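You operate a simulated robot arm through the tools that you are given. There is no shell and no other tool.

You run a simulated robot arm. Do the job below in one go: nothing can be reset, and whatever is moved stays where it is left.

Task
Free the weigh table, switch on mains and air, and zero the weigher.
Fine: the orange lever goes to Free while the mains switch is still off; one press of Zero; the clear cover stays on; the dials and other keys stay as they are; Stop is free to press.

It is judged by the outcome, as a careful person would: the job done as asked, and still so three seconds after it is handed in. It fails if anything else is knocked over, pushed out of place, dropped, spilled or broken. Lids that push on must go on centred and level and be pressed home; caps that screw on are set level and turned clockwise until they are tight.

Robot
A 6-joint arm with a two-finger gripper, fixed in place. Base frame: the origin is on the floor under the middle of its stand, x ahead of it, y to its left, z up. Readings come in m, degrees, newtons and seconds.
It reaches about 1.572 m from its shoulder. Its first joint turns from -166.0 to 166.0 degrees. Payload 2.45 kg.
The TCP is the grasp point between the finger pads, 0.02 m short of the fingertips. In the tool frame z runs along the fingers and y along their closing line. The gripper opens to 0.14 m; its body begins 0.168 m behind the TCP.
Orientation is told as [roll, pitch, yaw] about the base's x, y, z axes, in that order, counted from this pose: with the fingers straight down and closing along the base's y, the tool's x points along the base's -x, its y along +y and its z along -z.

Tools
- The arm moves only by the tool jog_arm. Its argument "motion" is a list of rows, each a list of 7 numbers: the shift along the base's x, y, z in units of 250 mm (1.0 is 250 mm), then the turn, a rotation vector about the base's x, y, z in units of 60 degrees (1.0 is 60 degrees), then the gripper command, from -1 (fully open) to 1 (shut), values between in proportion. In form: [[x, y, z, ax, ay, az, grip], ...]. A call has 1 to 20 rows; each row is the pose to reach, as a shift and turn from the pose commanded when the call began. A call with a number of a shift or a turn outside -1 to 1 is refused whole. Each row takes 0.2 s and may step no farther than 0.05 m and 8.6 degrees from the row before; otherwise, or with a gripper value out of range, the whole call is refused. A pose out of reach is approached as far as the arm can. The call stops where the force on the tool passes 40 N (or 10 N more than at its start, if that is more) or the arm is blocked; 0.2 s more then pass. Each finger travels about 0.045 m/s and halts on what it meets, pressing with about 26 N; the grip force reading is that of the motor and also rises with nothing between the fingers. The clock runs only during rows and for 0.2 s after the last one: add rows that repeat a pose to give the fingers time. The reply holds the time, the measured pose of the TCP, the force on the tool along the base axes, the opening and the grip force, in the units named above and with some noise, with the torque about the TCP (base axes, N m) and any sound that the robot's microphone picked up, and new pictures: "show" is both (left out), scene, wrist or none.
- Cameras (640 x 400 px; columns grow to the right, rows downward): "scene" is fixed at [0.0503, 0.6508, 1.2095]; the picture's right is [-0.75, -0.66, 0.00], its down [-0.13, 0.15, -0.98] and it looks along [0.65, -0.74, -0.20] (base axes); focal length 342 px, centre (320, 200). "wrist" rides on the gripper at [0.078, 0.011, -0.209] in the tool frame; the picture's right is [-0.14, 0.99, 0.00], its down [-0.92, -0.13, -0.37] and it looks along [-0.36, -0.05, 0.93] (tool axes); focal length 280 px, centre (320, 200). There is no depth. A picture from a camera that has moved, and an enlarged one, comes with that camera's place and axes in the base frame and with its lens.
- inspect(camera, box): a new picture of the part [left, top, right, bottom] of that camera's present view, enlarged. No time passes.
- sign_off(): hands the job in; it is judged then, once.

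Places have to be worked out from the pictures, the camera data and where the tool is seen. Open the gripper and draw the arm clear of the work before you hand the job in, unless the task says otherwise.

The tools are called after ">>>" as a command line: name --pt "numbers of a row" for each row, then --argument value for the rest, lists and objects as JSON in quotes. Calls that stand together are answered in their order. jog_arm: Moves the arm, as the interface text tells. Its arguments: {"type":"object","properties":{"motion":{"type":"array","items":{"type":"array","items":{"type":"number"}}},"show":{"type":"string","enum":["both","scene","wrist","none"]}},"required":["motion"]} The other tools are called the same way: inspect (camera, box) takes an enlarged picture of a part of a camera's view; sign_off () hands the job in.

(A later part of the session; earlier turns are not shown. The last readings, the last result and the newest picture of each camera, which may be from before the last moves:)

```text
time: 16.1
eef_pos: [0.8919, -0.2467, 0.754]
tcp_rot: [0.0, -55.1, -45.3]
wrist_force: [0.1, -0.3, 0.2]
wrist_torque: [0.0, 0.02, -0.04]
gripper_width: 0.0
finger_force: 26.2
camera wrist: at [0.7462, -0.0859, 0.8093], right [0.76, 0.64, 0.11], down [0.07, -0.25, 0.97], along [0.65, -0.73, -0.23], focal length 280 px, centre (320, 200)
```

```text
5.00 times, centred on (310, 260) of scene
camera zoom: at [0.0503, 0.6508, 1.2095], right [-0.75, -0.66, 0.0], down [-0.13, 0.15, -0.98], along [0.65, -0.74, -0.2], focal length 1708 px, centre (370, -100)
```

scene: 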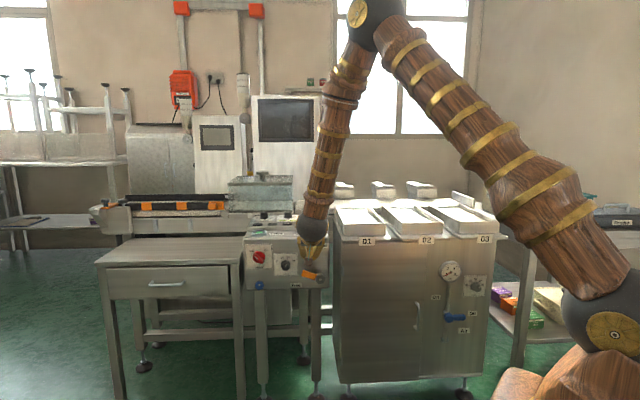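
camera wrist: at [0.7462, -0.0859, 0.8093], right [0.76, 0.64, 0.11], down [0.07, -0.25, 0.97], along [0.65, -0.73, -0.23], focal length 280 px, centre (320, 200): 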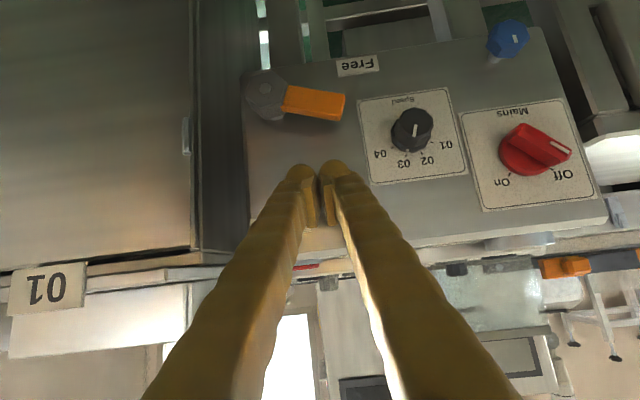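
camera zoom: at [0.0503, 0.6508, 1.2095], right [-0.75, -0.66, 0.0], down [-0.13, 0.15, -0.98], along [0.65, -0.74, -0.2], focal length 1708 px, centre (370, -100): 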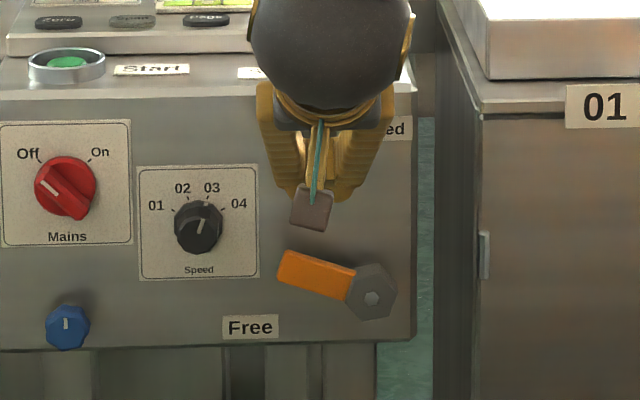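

The lever stays about 17° above horizontal, and the earlier push was close to the hub. I'll push again nearer the lever's outer end, straight down in small steps, to see whether it really is the end stop.

>>> jog_arm --pt "0.04 -0.002 -0.05 0 0 0 1" --pt "0.08 -0.004 -0.11 0 0 0 1" --pt "0.113 -0.006 -0.156 0 0 0 1" --pt "0.113 -0.006 -0.19 0 0 0 1" --pt "0.113 -0.006 -0.21 0 0 0 1" --pt "0.113 -0.006 -0.225 0 0 0 1" --pt "0.113 -0.006 -0.24 0 0 0 1" --pt "0.113 -0.006 -0.255 0 0 0 1" --pt "0.113 -0.006 -0.27 0 0 0 1" --pt "0.113 -0.006 -0.285 0 0 0 1" --pt "0.113 -0.006 -0.3 0 0 0 1" --pt "0.113 -0.006 -0.315 0 0 0 1" --pt "0.113 -0.006 -0.33 0 0 0 1" --show "both"

>>> inspect --camera "wrist" --box '[220, 50, 400, 230]'

>>> inspect --camera "scene" --box '[270, 220, 350, 300]'

```text
time: 17.8
eef_pos: [0.9201, -0.2482, 0.6959]
tcp_rot: [0.2, -55.5, -45.4]
wrist_force: [-10.5, -1.8, 21.4]
wrist_torque: [-0.16, 0.26, -0.03]
gripper_width: 0.0061
finger_force: 29.4
stopped in row 8: the force on the tool passed its limit at 46 N (the readings are from after the stop); the commanded pose is now the measured one
camera wrist: at [0.7748, -0.0866, 0.7499], right [0.76, 0.64, 0.12], down [0.06, -0.25, 0.97], along [0.65, -0.73, -0.23], focal length 280 px, centre (320, 200)
```

scene: 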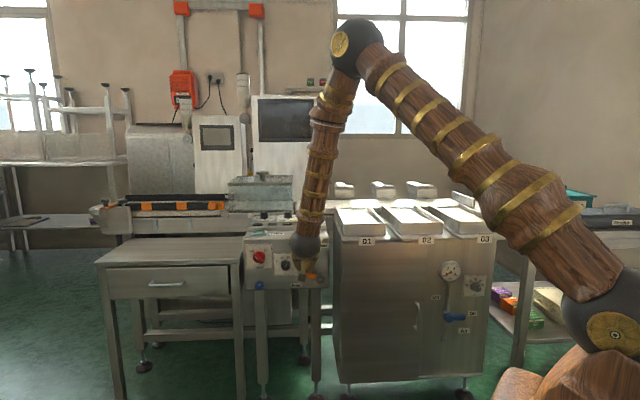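
wrist: 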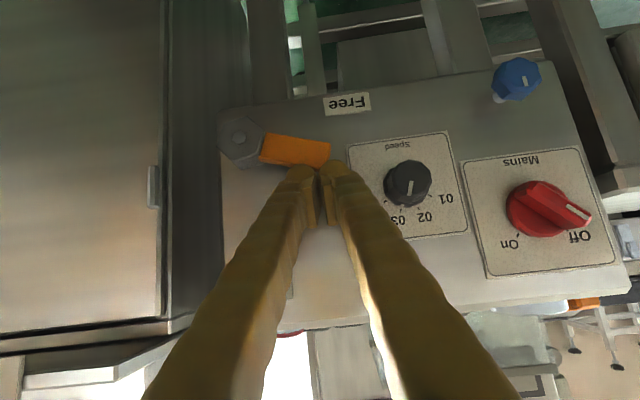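

```text
2.22 times, centred on (310, 140) of wrist
camera zoom: at [0.7748, -0.0866, 0.7499], right [0.76, 0.64, 0.12], down [0.06, -0.25, 0.97], along [0.65, -0.73, -0.23], focal length 623 px, centre (342, 333)
```

zoom: 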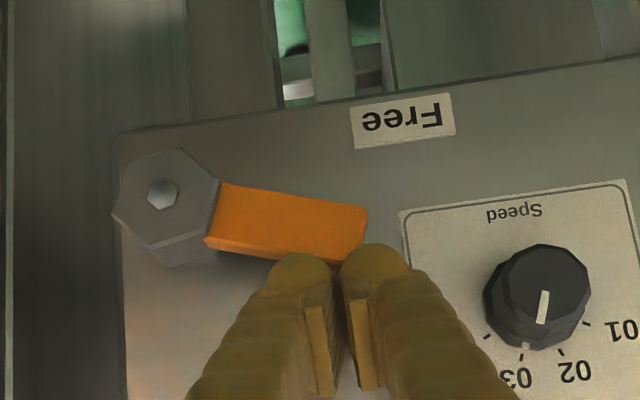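

```text
5.00 times, centred on (310, 260) of scene
camera zoom: at [0.0503, 0.6508, 1.2095], right [-0.75, -0.66, 0.0], down [-0.13, 0.15, -0.98], along [0.65, -0.74, -0.2], focal length 1708 px, centre (370, -100)
```

zoom: 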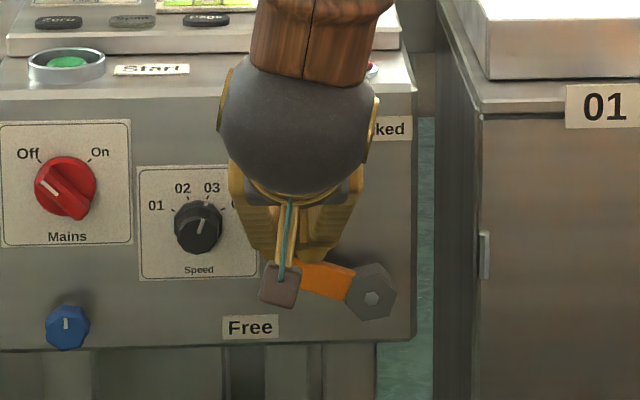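

Twice, at different points along the lever and with over 40 N, it stopped at the same angle, so that is its Free end stop. I'll lift off, draw back, and shift left towards the mains switch.

>>> jog_arm --pt "0 0 0.1 0 0 0 1" --pt "-0.085 0.085 0.15 0 0 0 1" --pt "-0.198 0.198 0.2 0 0 0 1" --pt "-0.226 0.339 0.22 0 0 0 1" --pt "-0.198 0.509 0.24 0 0 0 1" --pt "-0.113 0.679 0.25 0 0 0 1" --pt "0 0.823 0.256 0 0 0 1" --show "both"

>>> inspect --camera "scene" --box '[240, 200, 350, 300]'

>>> inspect --camera "wrist" --box '[190, 70, 420, 230]'

```text
time: 19.4
eef_pos: [0.9222, -0.0417, 0.759]
tcp_rot: [0.2, -55.5, -45.4]
wrist_force: [0.3, 0.7, 0.5]
wrist_torque: [0.01, -0.02, 0.01]
gripper_width: 0.0
finger_force: 29.8
camera wrist: at [0.7763, 0.1199, 0.8146], right [0.76, 0.64, 0.11], down [0.06, -0.25, 0.97], along [0.65, -0.73, -0.23], focal length 280 px, centre (320, 200)
```

scene: 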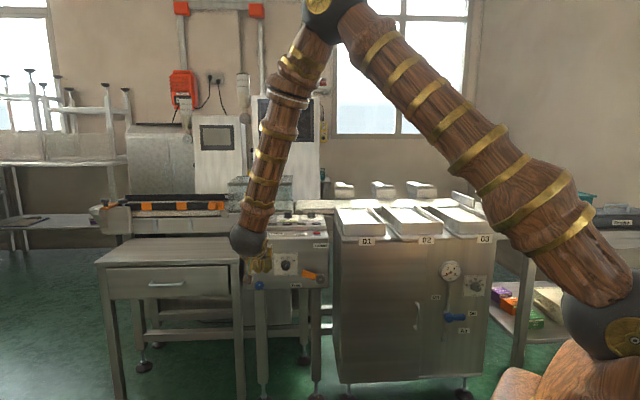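
wrist: 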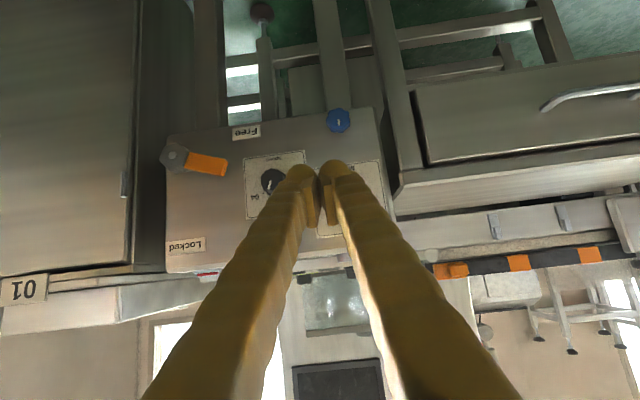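

```text
4.00 times, centred on (295, 250) of scene
camera zoom: at [0.0503, 0.6508, 1.2095], right [-0.75, -0.66, 0.0], down [-0.13, 0.15, -0.98], along [0.65, -0.74, -0.2], focal length 1366 px, centre (420, 0)
```

zoom: 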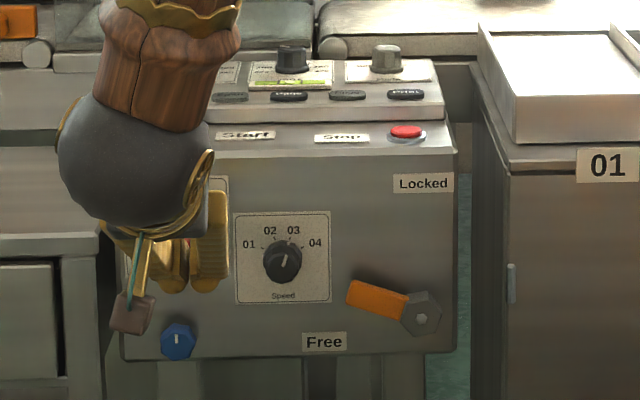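

```text
2.50 times, centred on (305, 150) of wrist
camera zoom: at [0.7763, 0.1199, 0.8146], right [0.76, 0.64, 0.11], down [0.06, -0.25, 0.97], along [0.65, -0.73, -0.23], focal length 701 px, centre (358, 325)
```

zoom: 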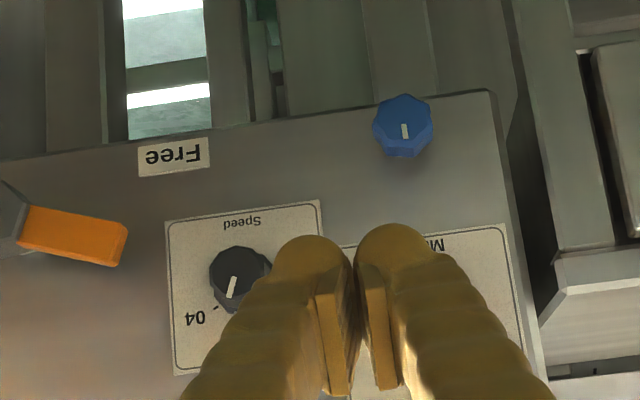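

The scene view confirms the lever rests at Free and nothing else moved. Next I'll level the tool in front of the mains switch and open the fingers to get a clear frontal view of the switch bar.

>>> jog_arm --pt "0.028 0 -0.02 -0.0869 -0.0869 0 -1" --pt "0.056 0 -0.04 -0.1738 -0.1738 0 -1" --pt "0.084 0 -0.06 -0.2608 -0.2608 0 -1" --pt "0.113 0 -0.08 -0.3477 -0.3477 0 -1" --pt "0.113 0 -0.08 -0.3477 -0.3477 0 -1" --pt "0.113 0 -0.08 -0.3477 -0.3477 0 -1" --pt "0.113 0 -0.08 -0.3477 -0.3477 0 -1" --pt "0.113 0 -0.08 -0.3477 -0.3477 0 -1" --pt "0.113 0 -0.08 -0.3477 -0.3477 0 -1" --show "both"

>>> inspect --camera "wrist" --box '[230, 90, 430, 230]'

```text
time: 21.4
eef_pos: [0.9487, -0.0418, 0.7378]
tcp_rot: [1.2, -84.9, -46.4]
wrist_force: [-0.7, 0.5, 0.4]
wrist_torque: [-0.03, -0.01, 0.01]
gripper_width: 0.14
finger_force: 0.0
camera wrist: at [0.8049, 0.119, 0.6804], right [0.71, 0.69, 0.14], down [-0.29, 0.11, 0.95], along [0.64, -0.72, 0.28], focal length 280 px, centre (320, 200)
```

scene: 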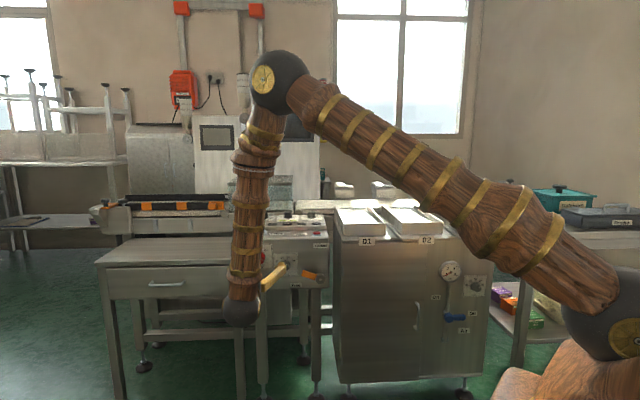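
wrist: 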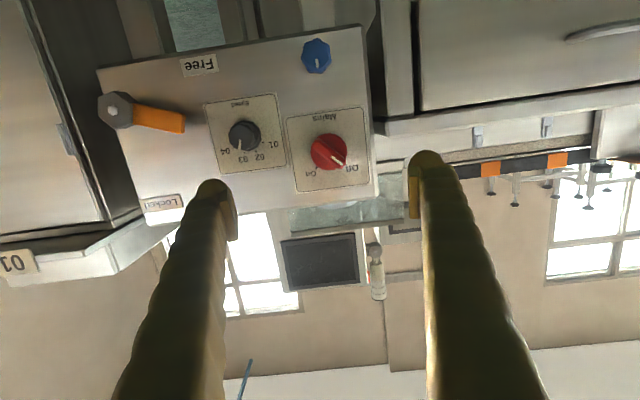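

```text
2.86 times, centred on (330, 160) of wrist
camera zoom: at [0.8049, 0.119, 0.6804], right [0.71, 0.69, 0.14], down [-0.29, 0.11, 0.95], along [0.64, -0.72, 0.28], focal length 801 px, centre (291, 314)
```

zoom: 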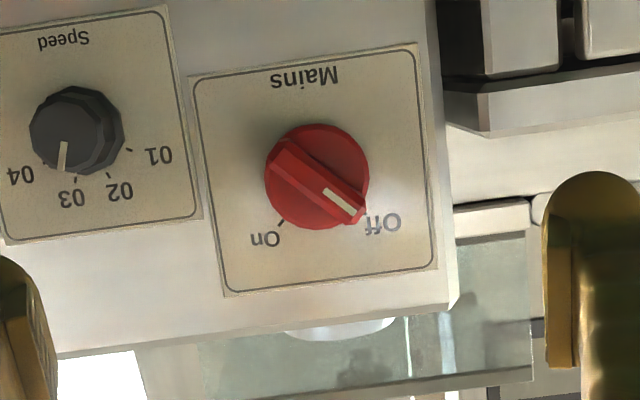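

This near-frontal view shows the mains bar about 45° up-left at Off, with On 90° clockwise. The knob axis is at s ≈ 0.653, z ≈ 0.723, and the bar stands roughly 2.5 cm proud of its disc. I'll roll the tool 45° so the fingers straddle the bar, narrow the opening to about 5 cm, and stop short of it.

>>> jog_arm --pt "0.033 -0.023 -0.01 -0.0978 0.0788 0.0056 0.286" --pt "0.067 -0.045 -0.02 -0.1957 0.1577 0.0111 0.286" --pt "0.1 -0.068 -0.03 -0.2935 0.2365 0.0167 0.286" --pt "0.134 -0.091 -0.039 -0.3913 0.3153 0.0222 0.286" --pt "0.167 -0.113 -0.049 -0.4892 0.3942 0.0278 0.286" --pt "0.201 -0.136 -0.059 -0.587 0.473 0.0333 0.286" --pt "0.201 -0.136 -0.059 -0.587 0.473 0.0333 0.286" --show "both"

>>> inspect --camera "wrist" --box '[230, 90, 430, 250]'

>>> inspect --camera "scene" --box '[220, 210, 320, 310]'

```text
time: 23.0
eef_pos: [0.999, -0.0757, 0.7244]
tcp_rot: [-90.2, -45.2, 45.1]
wrist_force: [-0.3, 1.2, -0.7]
wrist_torque: [-0.03, 0.0, -0.01]
gripper_width: 0.0499
finger_force: 0.0
camera wrist: at [0.8175, 0.0386, 0.6601], right [0.57, 0.56, -0.6], down [0.13, 0.66, 0.74], along [0.81, -0.5, 0.3], focal length 280 px, centre (320, 200)
```

scene: 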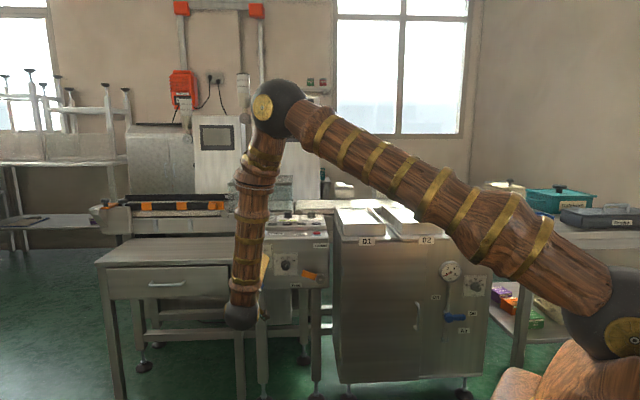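
wrist: 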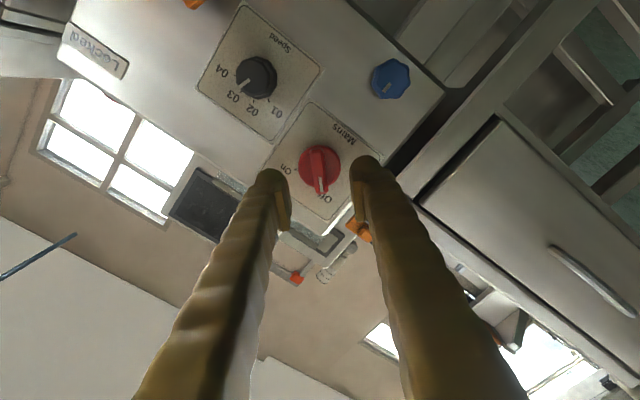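

```text
2.50 times, centred on (330, 170) of wrist
camera zoom: at [0.8175, 0.0386, 0.6601], right [0.57, 0.56, -0.6], down [0.13, 0.66, 0.74], along [0.81, -0.5, 0.3], focal length 701 px, centre (295, 275)
```

zoom: 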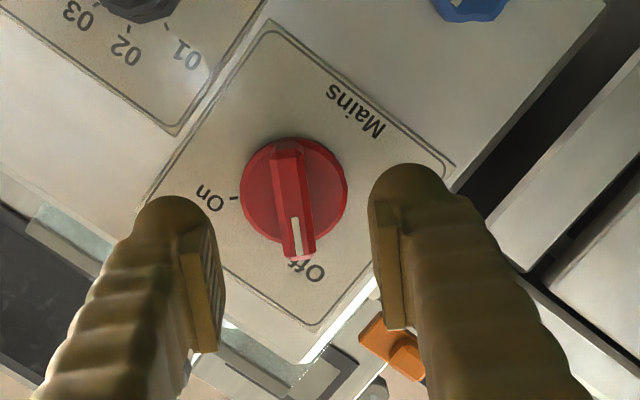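

```text
4.00 times, centred on (270, 260) of scene
camera zoom: at [0.0503, 0.6508, 1.2095], right [-0.75, -0.66, 0.0], down [-0.13, 0.15, -0.98], along [0.65, -0.74, -0.2], focal length 1366 px, centre (520, -40)
```

zoom: 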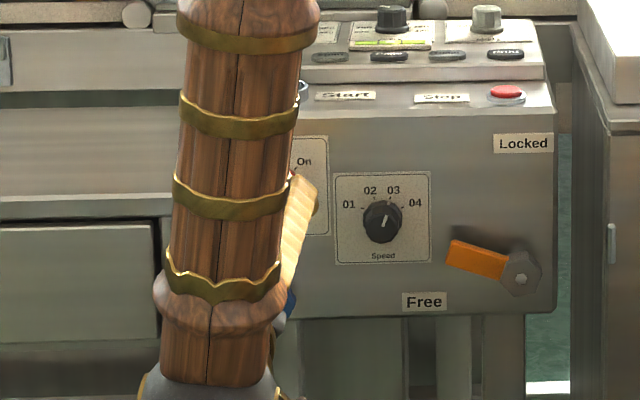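

The bar lies between the fingers and nearly parallel to them, and the knob axis is within about 3 mm of the tool axis. I'll trim that and move in 45 mm, checking again before closing.

>>> jog_arm --pt "0.03 -0.034 -0.004 0 0 0 0.286" --pt "0.06 -0.068 -0.008 0 0 0 0.286" --pt "0.09 -0.102 -0.008 0 0 0 0.286" --pt "0.119 -0.135 -0.008 0 0 0 0.286" --show "both"

>>> inspect --camera "wrist" --box '[230, 90, 430, 250]'

>>> inspect --camera "scene" --box '[220, 210, 320, 310]'

```text
time: 24.0
eef_pos: [1.0287, -0.1099, 0.7218]
tcp_rot: [-90.2, -45.2, 45.2]
wrist_force: [0.1, 0.4, 0.0]
wrist_torque: [0.0, 0.03, -0.06]
gripper_width: 0.0498
finger_force: 0.1
camera wrist: at [0.8472, 0.0059, 0.6586], right [0.57, 0.56, -0.6], down [0.13, 0.66, 0.74], along [0.81, -0.5, 0.3], focal length 280 px, centre (320, 200)
```

scene: 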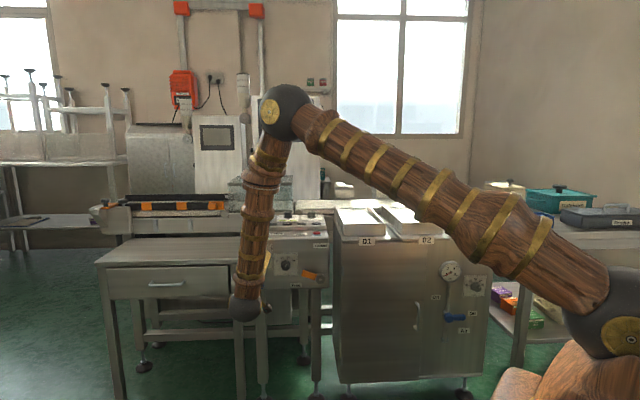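
wrist: 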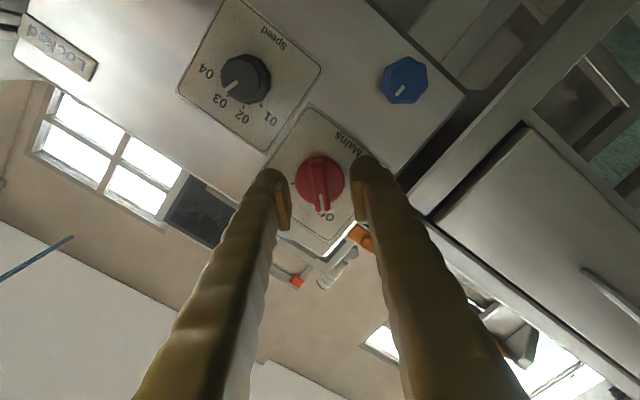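

```text
2.50 times, centred on (330, 170) of wrist
camera zoom: at [0.8472, 0.0059, 0.6586], right [0.57, 0.56, -0.6], down [0.13, 0.66, 0.74], along [0.81, -0.5, 0.3], focal length 701 px, centre (295, 275)
```

zoom: 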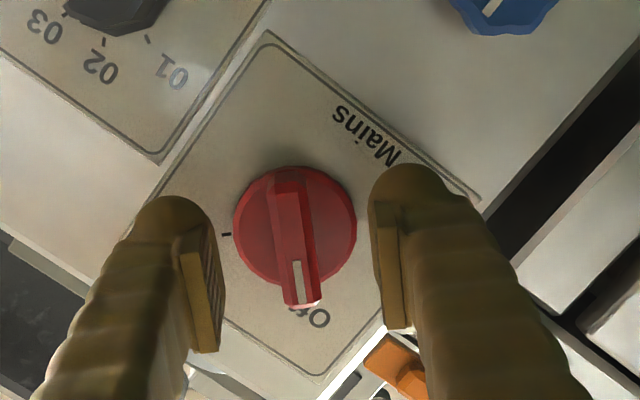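

```text
4.00 times, centred on (270, 260) of scene
camera zoom: at [0.0503, 0.6508, 1.2095], right [-0.75, -0.66, 0.0], down [-0.13, 0.15, -0.98], along [0.65, -0.74, -0.2], focal length 1366 px, centre (520, -40)
```

zoom: 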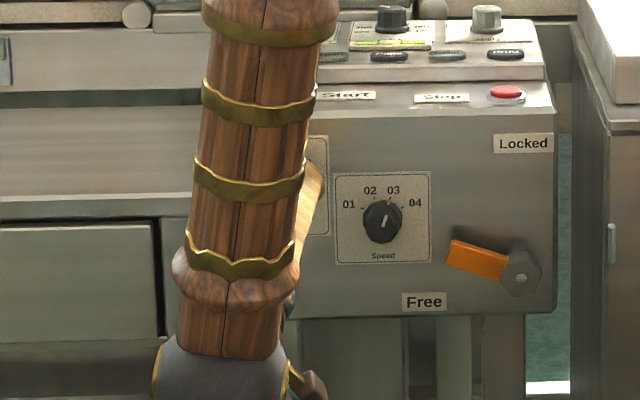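

By two-view geometry the disc face is about 4–5 cm ahead of the TCP, so the bar front is 1.5–2.5 cm ahead. I'll advance another 14 mm, then close on the bar.

>>> jog_arm --pt "0.02 -0.02 0 0 0 0 0.286" --pt "0.04 -0.04 0 0 0 0 0.286" --pt "0.04 -0.04 0 0 0 0 1" --pt "0.04 -0.04 0 0 0 0 1" --pt "0.04 -0.04 0 0 0 0 1" --pt "0.04 -0.04 0 0 0 0 1" --show "wrist"

>>> inspect --camera "wrist" --box '[230, 90, 430, 250]'

```text
time: 25.4
eef_pos: [1.0385, -0.1196, 0.7209]
tcp_rot: [-90.3, -45.2, 45.2]
wrist_force: [-1.8, -2.0, 2.9]
wrist_torque: [0.02, -0.02, 0.0]
gripper_width: 0.013
finger_force: 39.0
camera wrist: at [0.8568, -0.005, 0.6583], right [0.57, 0.56, -0.6], down [0.13, 0.66, 0.74], along [0.81, -0.5, 0.3], focal length 280 px, centre (320, 200)
```

wrist: 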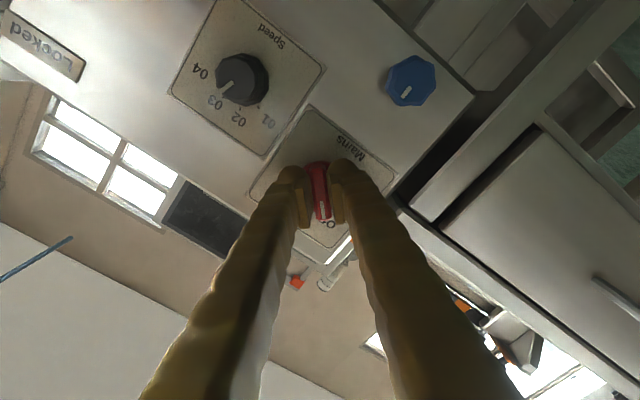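

```text
2.50 times, centred on (330, 170) of wrist
camera zoom: at [0.8568, -0.005, 0.6583], right [0.57, 0.56, -0.6], down [0.13, 0.66, 0.74], along [0.81, -0.5, 0.3], focal length 701 px, centre (295, 275)
```

zoom: 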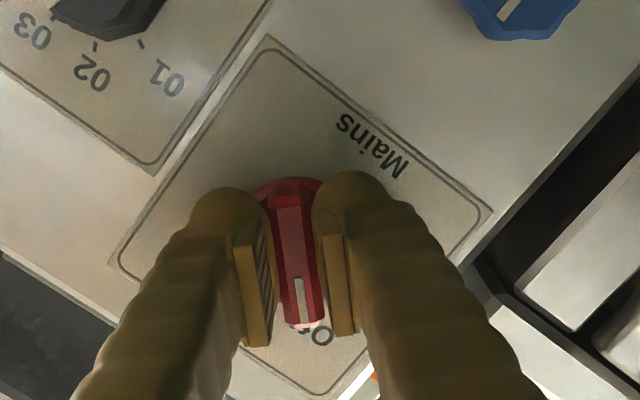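

The bar is gripped firmly, 13 mm between the pads and nearly centred on the tool axis. I'll turn it clockwise 45° first and check the force.

>>> jog_arm --pt "0 0 0 0.0884 -0.0884 0 1" --pt "0 0 0 0.1768 -0.1768 0 1" --pt "0 0 0 0.2652 -0.2652 0 1" --pt "0 0 0 0.3536 -0.3536 0 1" --pt "0 0 0 0.4419 -0.4419 0 1" --pt "0 0 0 0.5303 -0.5303 0 1" --show "both"

```text
time: 26.3
eef_pos: [1.0396, -0.1181, 0.7212]
tcp_rot: [-89.8, -67.3, 44.9]
wrist_force: [11.8, -3.7, -6.3]
wrist_torque: [0.06, 0.15, 0.02]
gripper_width: 0.013
finger_force: 39.7
stopped in row 4: the force on the tool passed its limit at 41 N (the readings are from after the stop); the commanded pose is now the measured one
camera wrist: at [0.8768, 0.0152, 0.6447], right [0.68, 0.68, -0.25], down [-0.09, 0.43, 0.9], along [0.72, -0.59, 0.36], focal length 280 px, centre (320, 200)
```

scene: 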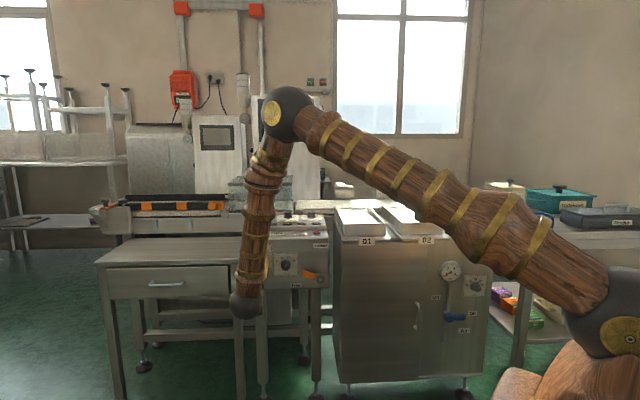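
wrist: 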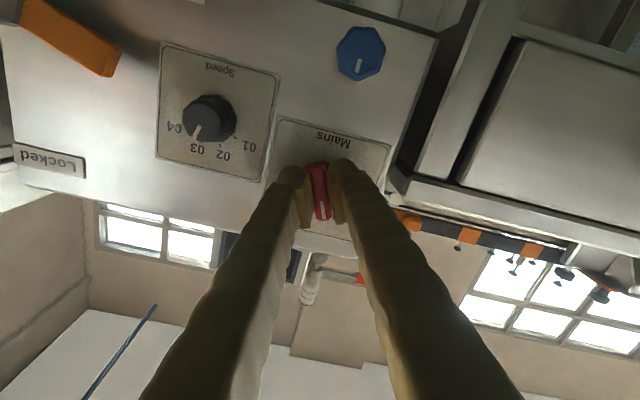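

The turn stopped at about 22° on side force. The reaction direction matches the grip being about 4 mm off the knob axis towards lower-right, so my trim was the wrong way. I'll ease the fingers open and recentre on the axis at s ≈ 0.653, z ≈ 0.723.

>>> jog_arm --pt "0 0 0 0 0 0 0.5" --pt "0 0 0 0 0 0 0.5" --pt "0 0 0 0 0 0 0.5" --pt "0.003 0.003 0.0084 0 0 0 0.5" --pt "0.003 0.003 0.0084 0 0 0 0.5" --show "wrist"

>>> inspect --camera "wrist" --box '[230, 90, 430, 250]'

```text
time: 27.5
eef_pos: [1.0402, -0.1182, 0.7235]
tcp_rot: [-90.1, -67.4, 45.1]
wrist_force: [0.7, 0.0, -0.4]
wrist_torque: [0.03, 0.02, 0.0]
gripper_width: 0.0349
finger_force: 0.0
camera wrist: at [0.8774, 0.0165, 0.647], right [0.68, 0.68, -0.25], down [-0.09, 0.43, 0.9], along [0.72, -0.59, 0.36], focal length 280 px, centre (320, 200)
```

wrist: 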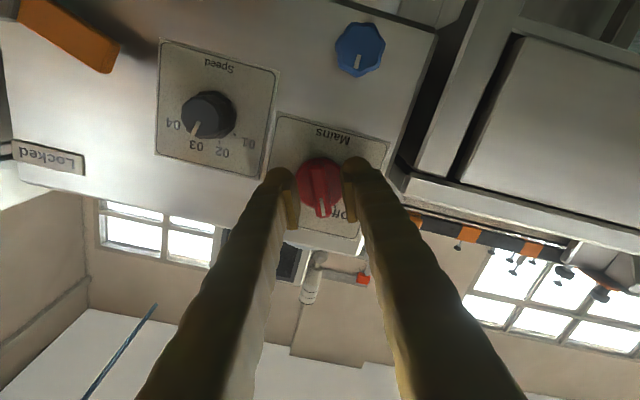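

```text
2.50 times, centred on (330, 170) of wrist
camera zoom: at [0.8774, 0.0165, 0.647], right [0.68, 0.68, -0.25], down [-0.09, 0.43, 0.9], along [0.72, -0.59, 0.36], focal length 701 px, centre (295, 275)
```

zoom: 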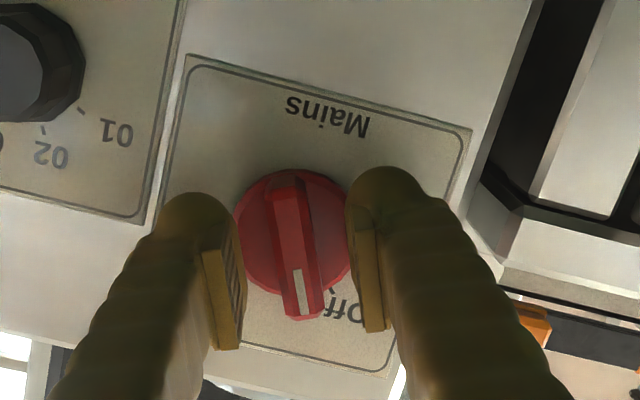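

The knob has stayed at about 22°, and combining the two roll angles puts the axis within 1 mm of the TCP. I'll close again and continue turning clockwise.

>>> jog_arm --pt "0 0 0 0 0 0 1" --pt "0 0 0 0 0 0 1" --pt "0 0 0 0 0 0 1" --pt "0 0 0 0.0825 -0.0825 0 1" --pt "0 0 0 0.165 -0.165 0 1" --pt "0 0 0 0.2475 -0.2475 0 1" --pt "0 0 0 0.33 -0.33 0 1" --pt "0 0 0 0.4125 -0.4125 0 1" --show "both"

```text
time: 29.1
eef_pos: [1.0426, -0.1183, 0.7232]
tcp_rot: [84.6, -87.0, -130.1]
wrist_force: [0.9, -4.7, 1.8]
wrist_torque: [-0.08, -0.1, -0.03]
gripper_width: 0.013
finger_force: 39.4
out of reach, approached as far as the arm can: row 7
stopped in row 7: the force on the tool passed its limit at 62 N (the readings are from after the stop); the commanded pose is now the measured one
camera wrist: at [0.9056, 0.0423, 0.6472], right [0.7, 0.69, 0.19], down [-0.38, 0.14, 0.91], along [0.6, -0.71, 0.36], focal length 280 px, centre (320, 200)
```

scene: 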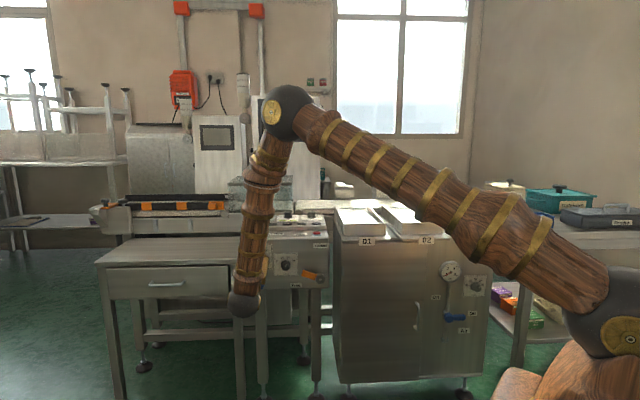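
wrist: 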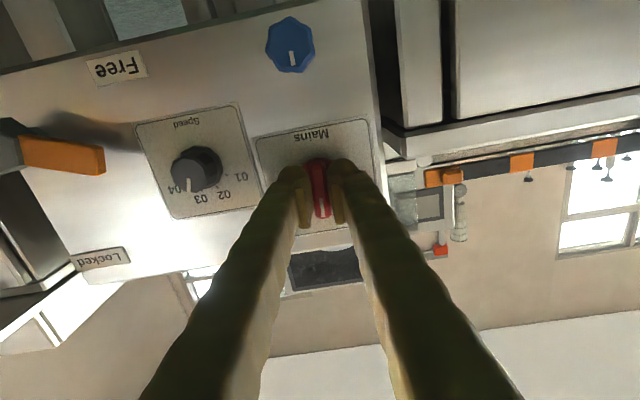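

The turn reached about +3°, but there the arm's last joint hits its roll limit. All the earlier "out of reach" stops fit that same limit. The gripper is symmetric, so I'll let go, back off, and roll the tool 180° the other way, which also puts the camera on top.

>>> jog_arm --pt "0 0 0 0 0 0 0.286" --pt "0 0 0 0 0 0 0.286" --pt "0 0 0 0 0 0 0.286" --pt "-0.04 0.04 0 0 0 0 0.286" --pt "-0.08 0.08 0 0 0 0 0.286" --pt "-0.12 0.12 0 0 0 0 0.286" --pt "-0.16 0.16 0 0 0 0 0.286" --pt "-0.2 0.2 0 0 0 0 0.286" --pt "-0.24 0.24 0 0 0 0 0.286" --show "both"

>>> inspect --camera "wrist" --box '[230, 90, 430, 250]'

```text
time: 31.1
eef_pos: [0.9933, -0.0537, 0.7315]
tcp_rot: [74.4, -87.7, -120.5]
wrist_force: [-0.3, -0.1, 0.3]
wrist_torque: [0.01, -0.01, -0.01]
gripper_width: 0.0503
finger_force: 0.0
out of reach, approached as far as the arm can: row 6, 7, 8, 9
camera wrist: at [0.8581, 0.108, 0.6564], right [0.71, 0.68, 0.17], down [-0.37, 0.15, 0.92], along [0.6, -0.72, 0.35], focal length 280 px, centre (320, 200)
```

scene: 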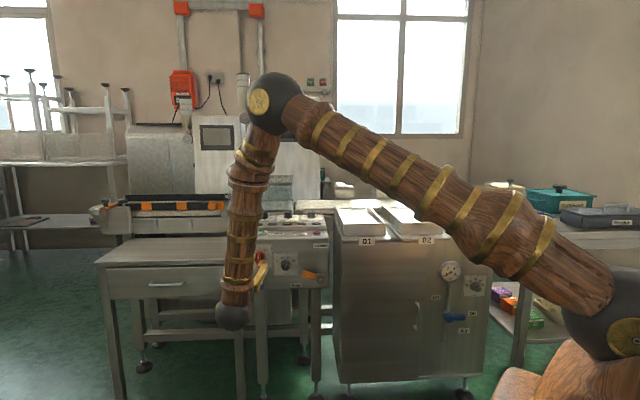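
wrist: 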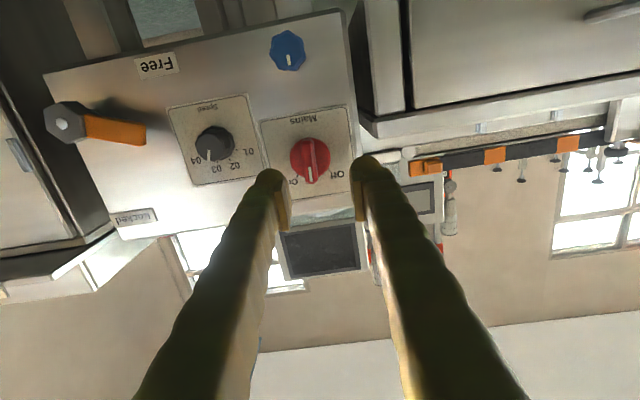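

```text
2.50 times, centred on (330, 170) of wrist
camera zoom: at [0.8581, 0.108, 0.6564], right [0.71, 0.68, 0.17], down [-0.37, 0.15, 0.92], along [0.6, -0.72, 0.35], focal length 701 px, centre (295, 275)
```

zoom: 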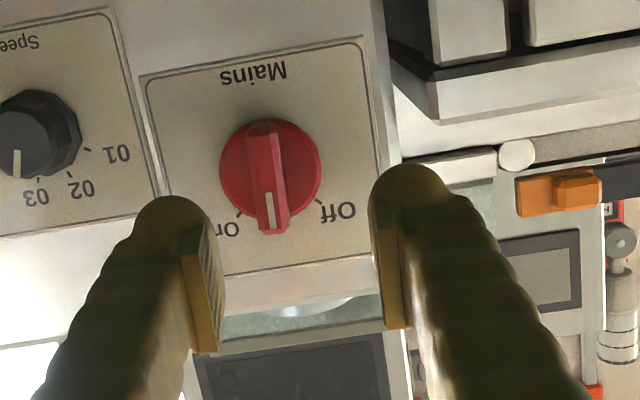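

The switch bar now stands upright, halfway, and stays there. I'll roll the tool back by 80° per call, away from the joint limit.

>>> jog_arm --pt "0 0 0 -0.0943 0.0943 0 0.286" --pt "0 0 0 -0.1886 0.1886 0 0.286" --pt "0 0 0 -0.2828 0.2828 0 0.286" --pt "0 0 0 -0.3771 0.3771 0 0.286" --pt "0 0 0 -0.4714 0.4714 0 0.286" --pt "0 0 0 -0.5657 0.5657 0 0.286" --pt "0 0 0 -0.66 0.66 0 0.286" --pt "0 0 0 -0.7542 0.7542 0 0.286" --pt "0 0 0 -0.8485 0.8485 0 0.286" --pt "0 0 0 -0.9428 0.9428 0 0.286" --show "none"

>>> jog_arm --pt "0 0 0 -0.0943 0.0943 0 0.286" --pt "0 0 0 -0.1886 0.1886 0 0.286" --pt "0 0 0 -0.2828 0.2828 0 0.286" --pt "0 0 0 -0.3771 0.3771 0 0.286" --pt "0 0 0 -0.4714 0.4714 0 0.286" --pt "0 0 0 -0.5657 0.5657 0 0.286" --pt "0 0 0 -0.66 0.66 0 0.286" --pt "0 0 0 -0.7542 0.7542 0 0.286" --pt "0 0 0 -0.8485 0.8485 0 0.286" --pt "0 0 0 -0.9428 0.9428 0 0.286" --show "both"

```text
time: 33.3
eef_pos: [0.9955, -0.0525, 0.7316]
tcp_rot: [-90.6, -12.9, 44.7]
wrist_force: [1.2, 0.1, -0.6]
wrist_torque: [-0.02, -0.02, 0.02]
gripper_width: 0.0499
finger_force: 0.1
```

```text
time: 35.5
eef_pos: [0.9962, -0.053, 0.7302]
tcp_rot: [-91.4, 67.1, 44.4]
wrist_force: [-0.3, -0.3, 0.5]
wrist_torque: [0.02, 0.02, -0.03]
gripper_width: 0.0501
finger_force: 0.0
camera wrist: at [0.8168, 0.0649, 0.797], right [-0.6, -0.62, -0.51], down [0.08, 0.59, -0.8], along [0.8, -0.52, -0.31], focal length 280 px, centre (320, 200)
```

scene: 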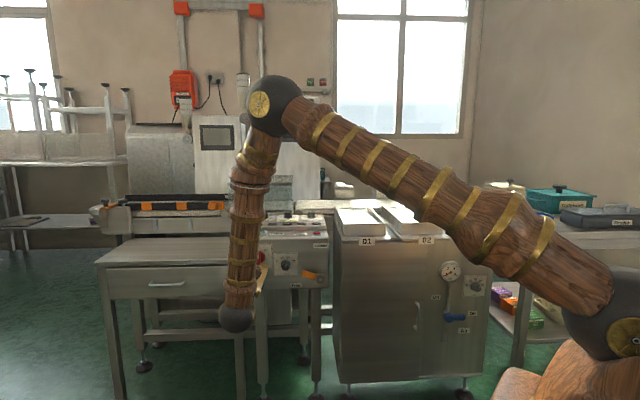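
wrist: 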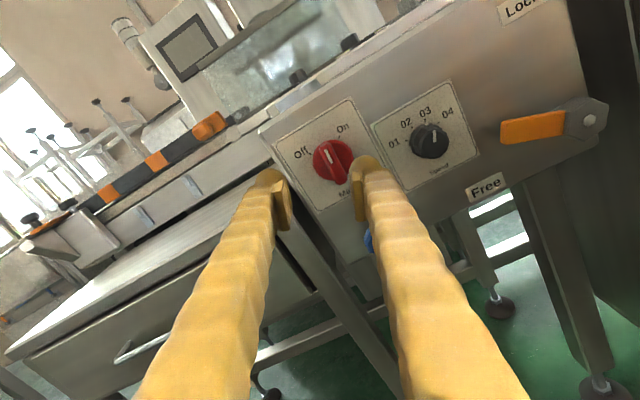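

The view is upright now, with the bar near vertical. I'll roll a last 20°, square the tool and centre on the knob axis.

>>> jog_arm --pt "-0.011 -0.017 -0.01 -0.078 0.0822 -0.0038 0.286" --pt "-0.023 -0.033 -0.02 -0.156 0.1645 -0.0077 0.286" --pt "-0.034 -0.05 -0.029 -0.234 0.2467 -0.0115 0.286" --pt "-0.034 -0.05 -0.029 -0.234 0.2467 -0.0115 0.286" --show "wrist"

>>> inspect --camera "wrist" --box '[230, 90, 430, 250]'

```text
time: 36.5
eef_pos: [0.9859, -0.0669, 0.7229]
tcp_rot: [-88.0, 87.4, 46.9]
wrist_force: [-1.1, -0.2, 0.6]
wrist_torque: [-0.02, 0.02, 0.01]
gripper_width: 0.0497
finger_force: 0.0
camera wrist: at [0.8284, 0.0727, 0.8016], right [-0.7, -0.69, -0.18], down [-0.14, 0.38, -0.91], along [0.7, -0.61, -0.36], focal length 280 px, centre (320, 200)
```

wrist: 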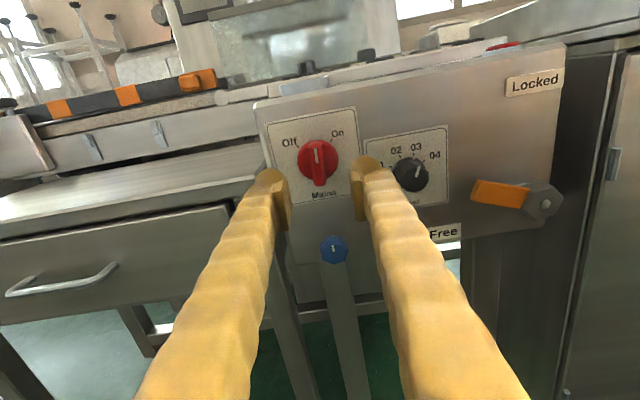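

```text
2.50 times, centred on (330, 170) of wrist
camera zoom: at [0.8284, 0.0727, 0.8016], right [-0.7, -0.69, -0.18], down [-0.14, 0.38, -0.91], along [0.7, -0.61, -0.36], focal length 701 px, centre (295, 275)
```

zoom: 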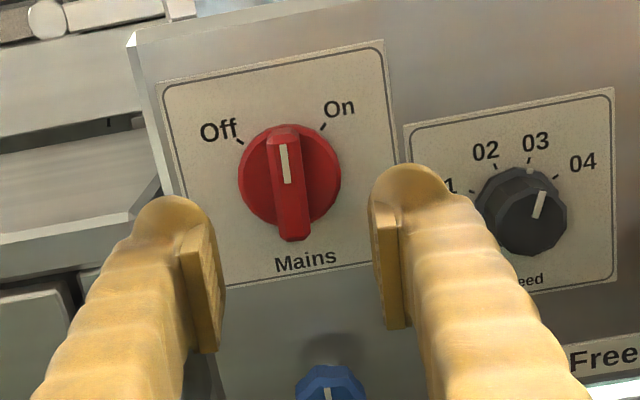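

The bar is upright and I see it centred within about 2 mm. Views from below and above agree that the disc face is near ν = -0.852. I'll move in so the tips overlap the bar by about 17 mm and close.

>>> jog_arm --pt "0.045 -0.033 0 0 0 0 0.286" --pt "0.085 -0.073 0 0 0 0 0.286" --pt "0.125 -0.113 0 0 0 0 0.286" --pt "0.165 -0.153 0 0 0 0 0.286" --pt "0.2 -0.188 0 0 0 0 0.286" --pt "0.234 -0.222 0 0 0 0 0.286" --pt "0.234 -0.222 0 0 0 0 1" --pt "0.234 -0.222 0 0 0 0 1" --pt "0.234 -0.222 0 0 0 0 1" --pt "0.234 -0.222 0 0 0 0 1" --show "wrist"

>>> inspect --camera "wrist" --box '[230, 90, 430, 250]'

```text
time: 38.7
eef_pos: [1.0457, -0.1214, 0.7244]
tcp_rot: [-88.2, 87.5, 46.6]
wrist_force: [-8.4, -9.4, 2.5]
wrist_torque: [-0.04, -0.03, -0.13]
gripper_width: 0.013
finger_force: 39.9
camera wrist: at [0.8878, 0.0164, 0.8025], right [-0.7, -0.69, -0.18], down [-0.14, 0.38, -0.91], along [0.7, -0.61, -0.36], focal length 280 px, centre (320, 200)
```

wrist: 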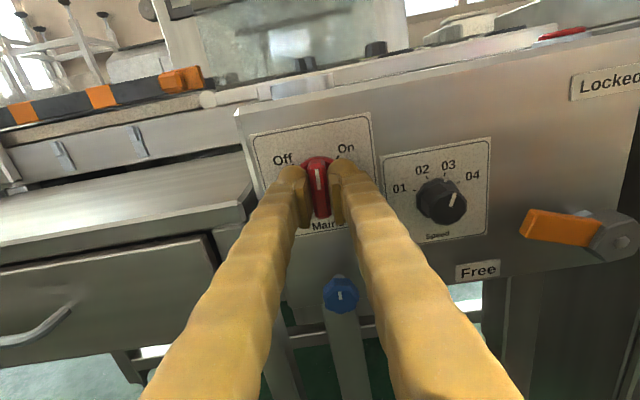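

```text
2.50 times, centred on (330, 170) of wrist
camera zoom: at [0.8878, 0.0164, 0.8025], right [-0.7, -0.69, -0.18], down [-0.14, 0.38, -0.91], along [0.7, -0.61, -0.36], focal length 701 px, centre (295, 275)
```

zoom: 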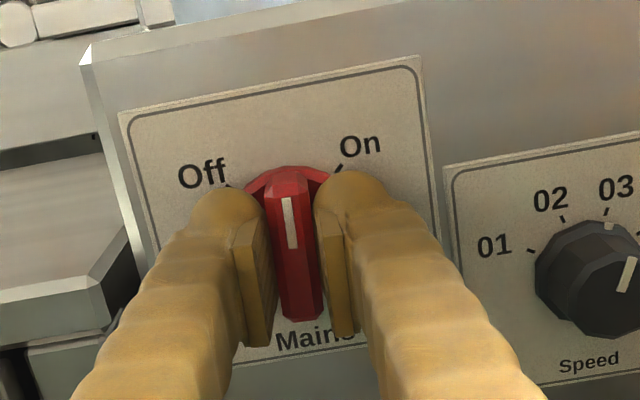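

The bar is gripped, with a small sideways load showing I'm about 1 mm too far left. I'll shift that 1 mm and turn clockwise towards On.

>>> jog_arm --pt "-0.003 -0.003 0 0 0 0 1" --pt "-0.003 -0.003 0 0.0707 -0.0707 0 1" --pt "-0.003 -0.003 0 0.1414 -0.1414 0 1" --pt "-0.003 -0.003 0 0.2121 -0.2121 0 1" --pt "-0.003 -0.003 0 0.2828 -0.2828 0 1" --pt "-0.003 -0.003 0 0.3536 -0.3536 0 1" --pt "-0.003 -0.003 0 0.4243 -0.4243 0 1" --pt "-0.003 -0.003 0 0.495 -0.495 0 1" --show "both"

>>> inspect --camera "wrist" --box '[230, 90, 430, 250]'

```text
time: 40.5
eef_pos: [1.0452, -0.1215, 0.7232]
tcp_rot: [-89.9, 45.7, 45.1]
wrist_force: [0.3, 0.9, 0.3]
wrist_torque: [-0.02, -0.02, -0.05]
gripper_width: 0.0131
finger_force: 40.3
stopped in row 8: the force on the tool passed its limit at 41 N (the readings are from after the stop); the commanded pose is now the measured one
camera wrist: at [0.8531, -0.0174, 0.7734], right [-0.43, -0.43, -0.79], down [0.26, 0.78, -0.57], along [0.86, -0.45, -0.23], focal length 280 px, centre (320, 200)
```

scene: 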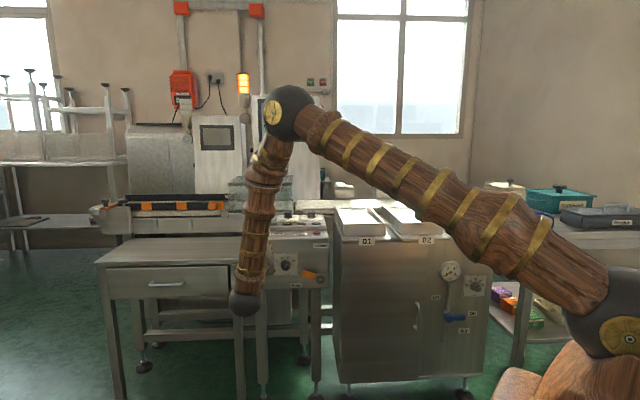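
wrist: 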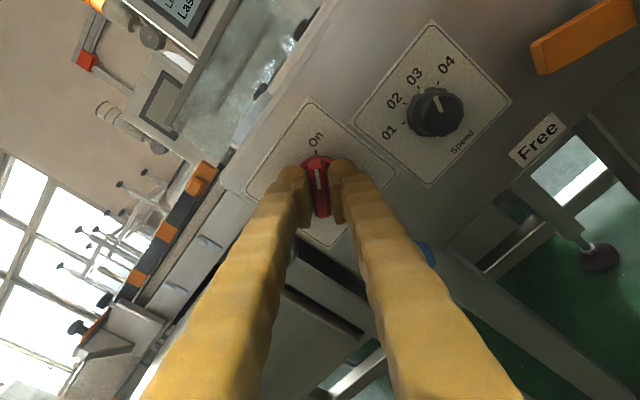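

```text
2.50 times, centred on (330, 170) of wrist
camera zoom: at [0.8531, -0.0174, 0.7734], right [-0.43, -0.43, -0.79], down [0.26, 0.78, -0.57], along [0.86, -0.45, -0.23], focal length 701 px, centre (295, 275)
```

zoom: 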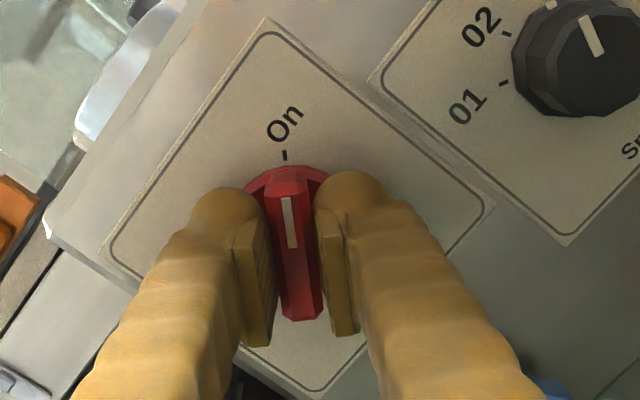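

The bar points at the On tick and stopped on its end stop, and the stack light has come on amber, so mains is on. I'll release, back straight out, and read the displays.

>>> jog_arm --pt "0 0 0 0 0 0 0.286" --pt "0 0 0 0 0 0 0.286" --pt "0 0 0 0 0 0 0.286" --pt "-0.06 0.06 0 0 0 0 0.286" --pt "-0.12 0.12 0 0 0 0 0.286" --pt "-0.18 0.18 0 0 0 0 0.286" --pt "-0.24 0.24 0 0 0 0 0.286" --pt "-0.3 0.3 0.05 0 0 0 0.286" --show "both"

>>> inspect --camera "scene" --box '[170, 60, 340, 200]'

>>> inspect --camera "wrist" --box '[240, 60, 400, 220]'

```text
time: 42.3
eef_pos: [0.9722, -0.0467, 0.7356]
tcp_rot: [-89.9, 45.7, 45.1]
wrist_force: [0.2, -0.1, 0.4]
wrist_torque: [0.0, 0.02, -0.01]
gripper_width: 0.0499
finger_force: 0.0
camera wrist: at [0.7791, 0.0566, 0.7846], right [-0.43, -0.43, -0.79], down [0.26, 0.78, -0.57], along [0.86, -0.45, -0.23], focal length 280 px, centre (320, 200)
```

scene: 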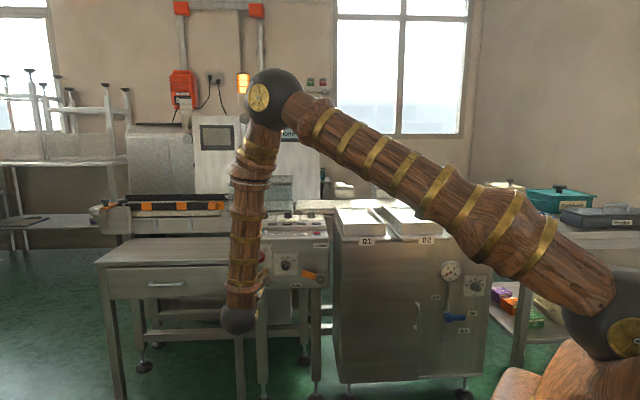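
wrist: 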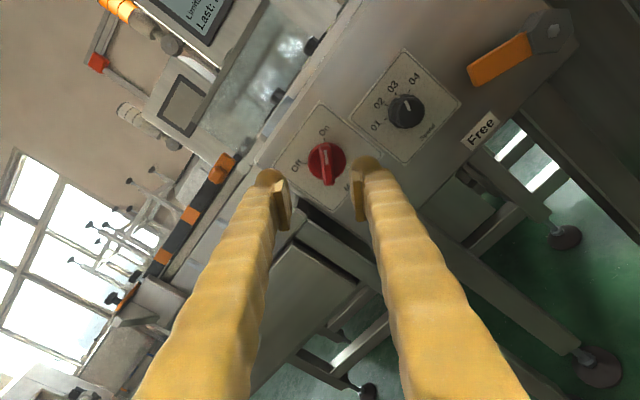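

```text
2.86 times, centred on (255, 130) of scene
camera zoom: at [0.0503, 0.6508, 1.2095], right [-0.75, -0.66, 0.0], down [-0.13, 0.15, -0.98], along [0.65, -0.74, -0.2], focal length 976 px, centre (506, 400)
```

zoom: 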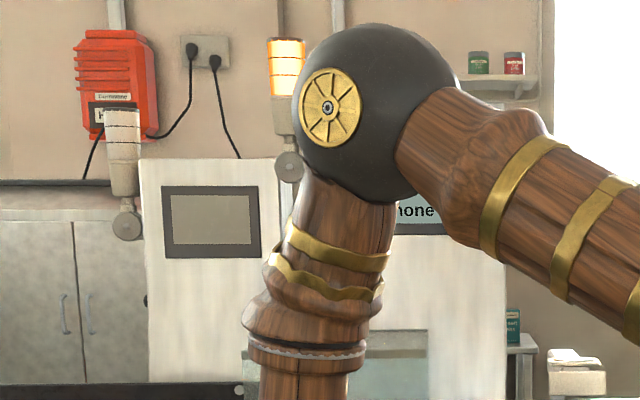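

```text
2.50 times, centred on (320, 140) of wrist
camera zoom: at [0.7791, 0.0566, 0.7846], right [-0.43, -0.43, -0.79], down [0.26, 0.78, -0.57], along [0.86, -0.45, -0.23], focal length 701 px, centre (320, 350)
```

zoom: 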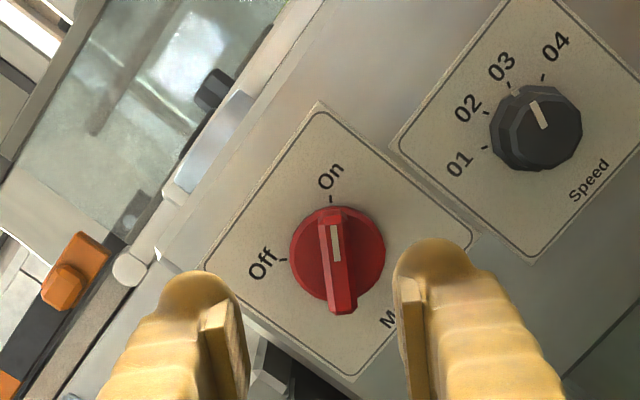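

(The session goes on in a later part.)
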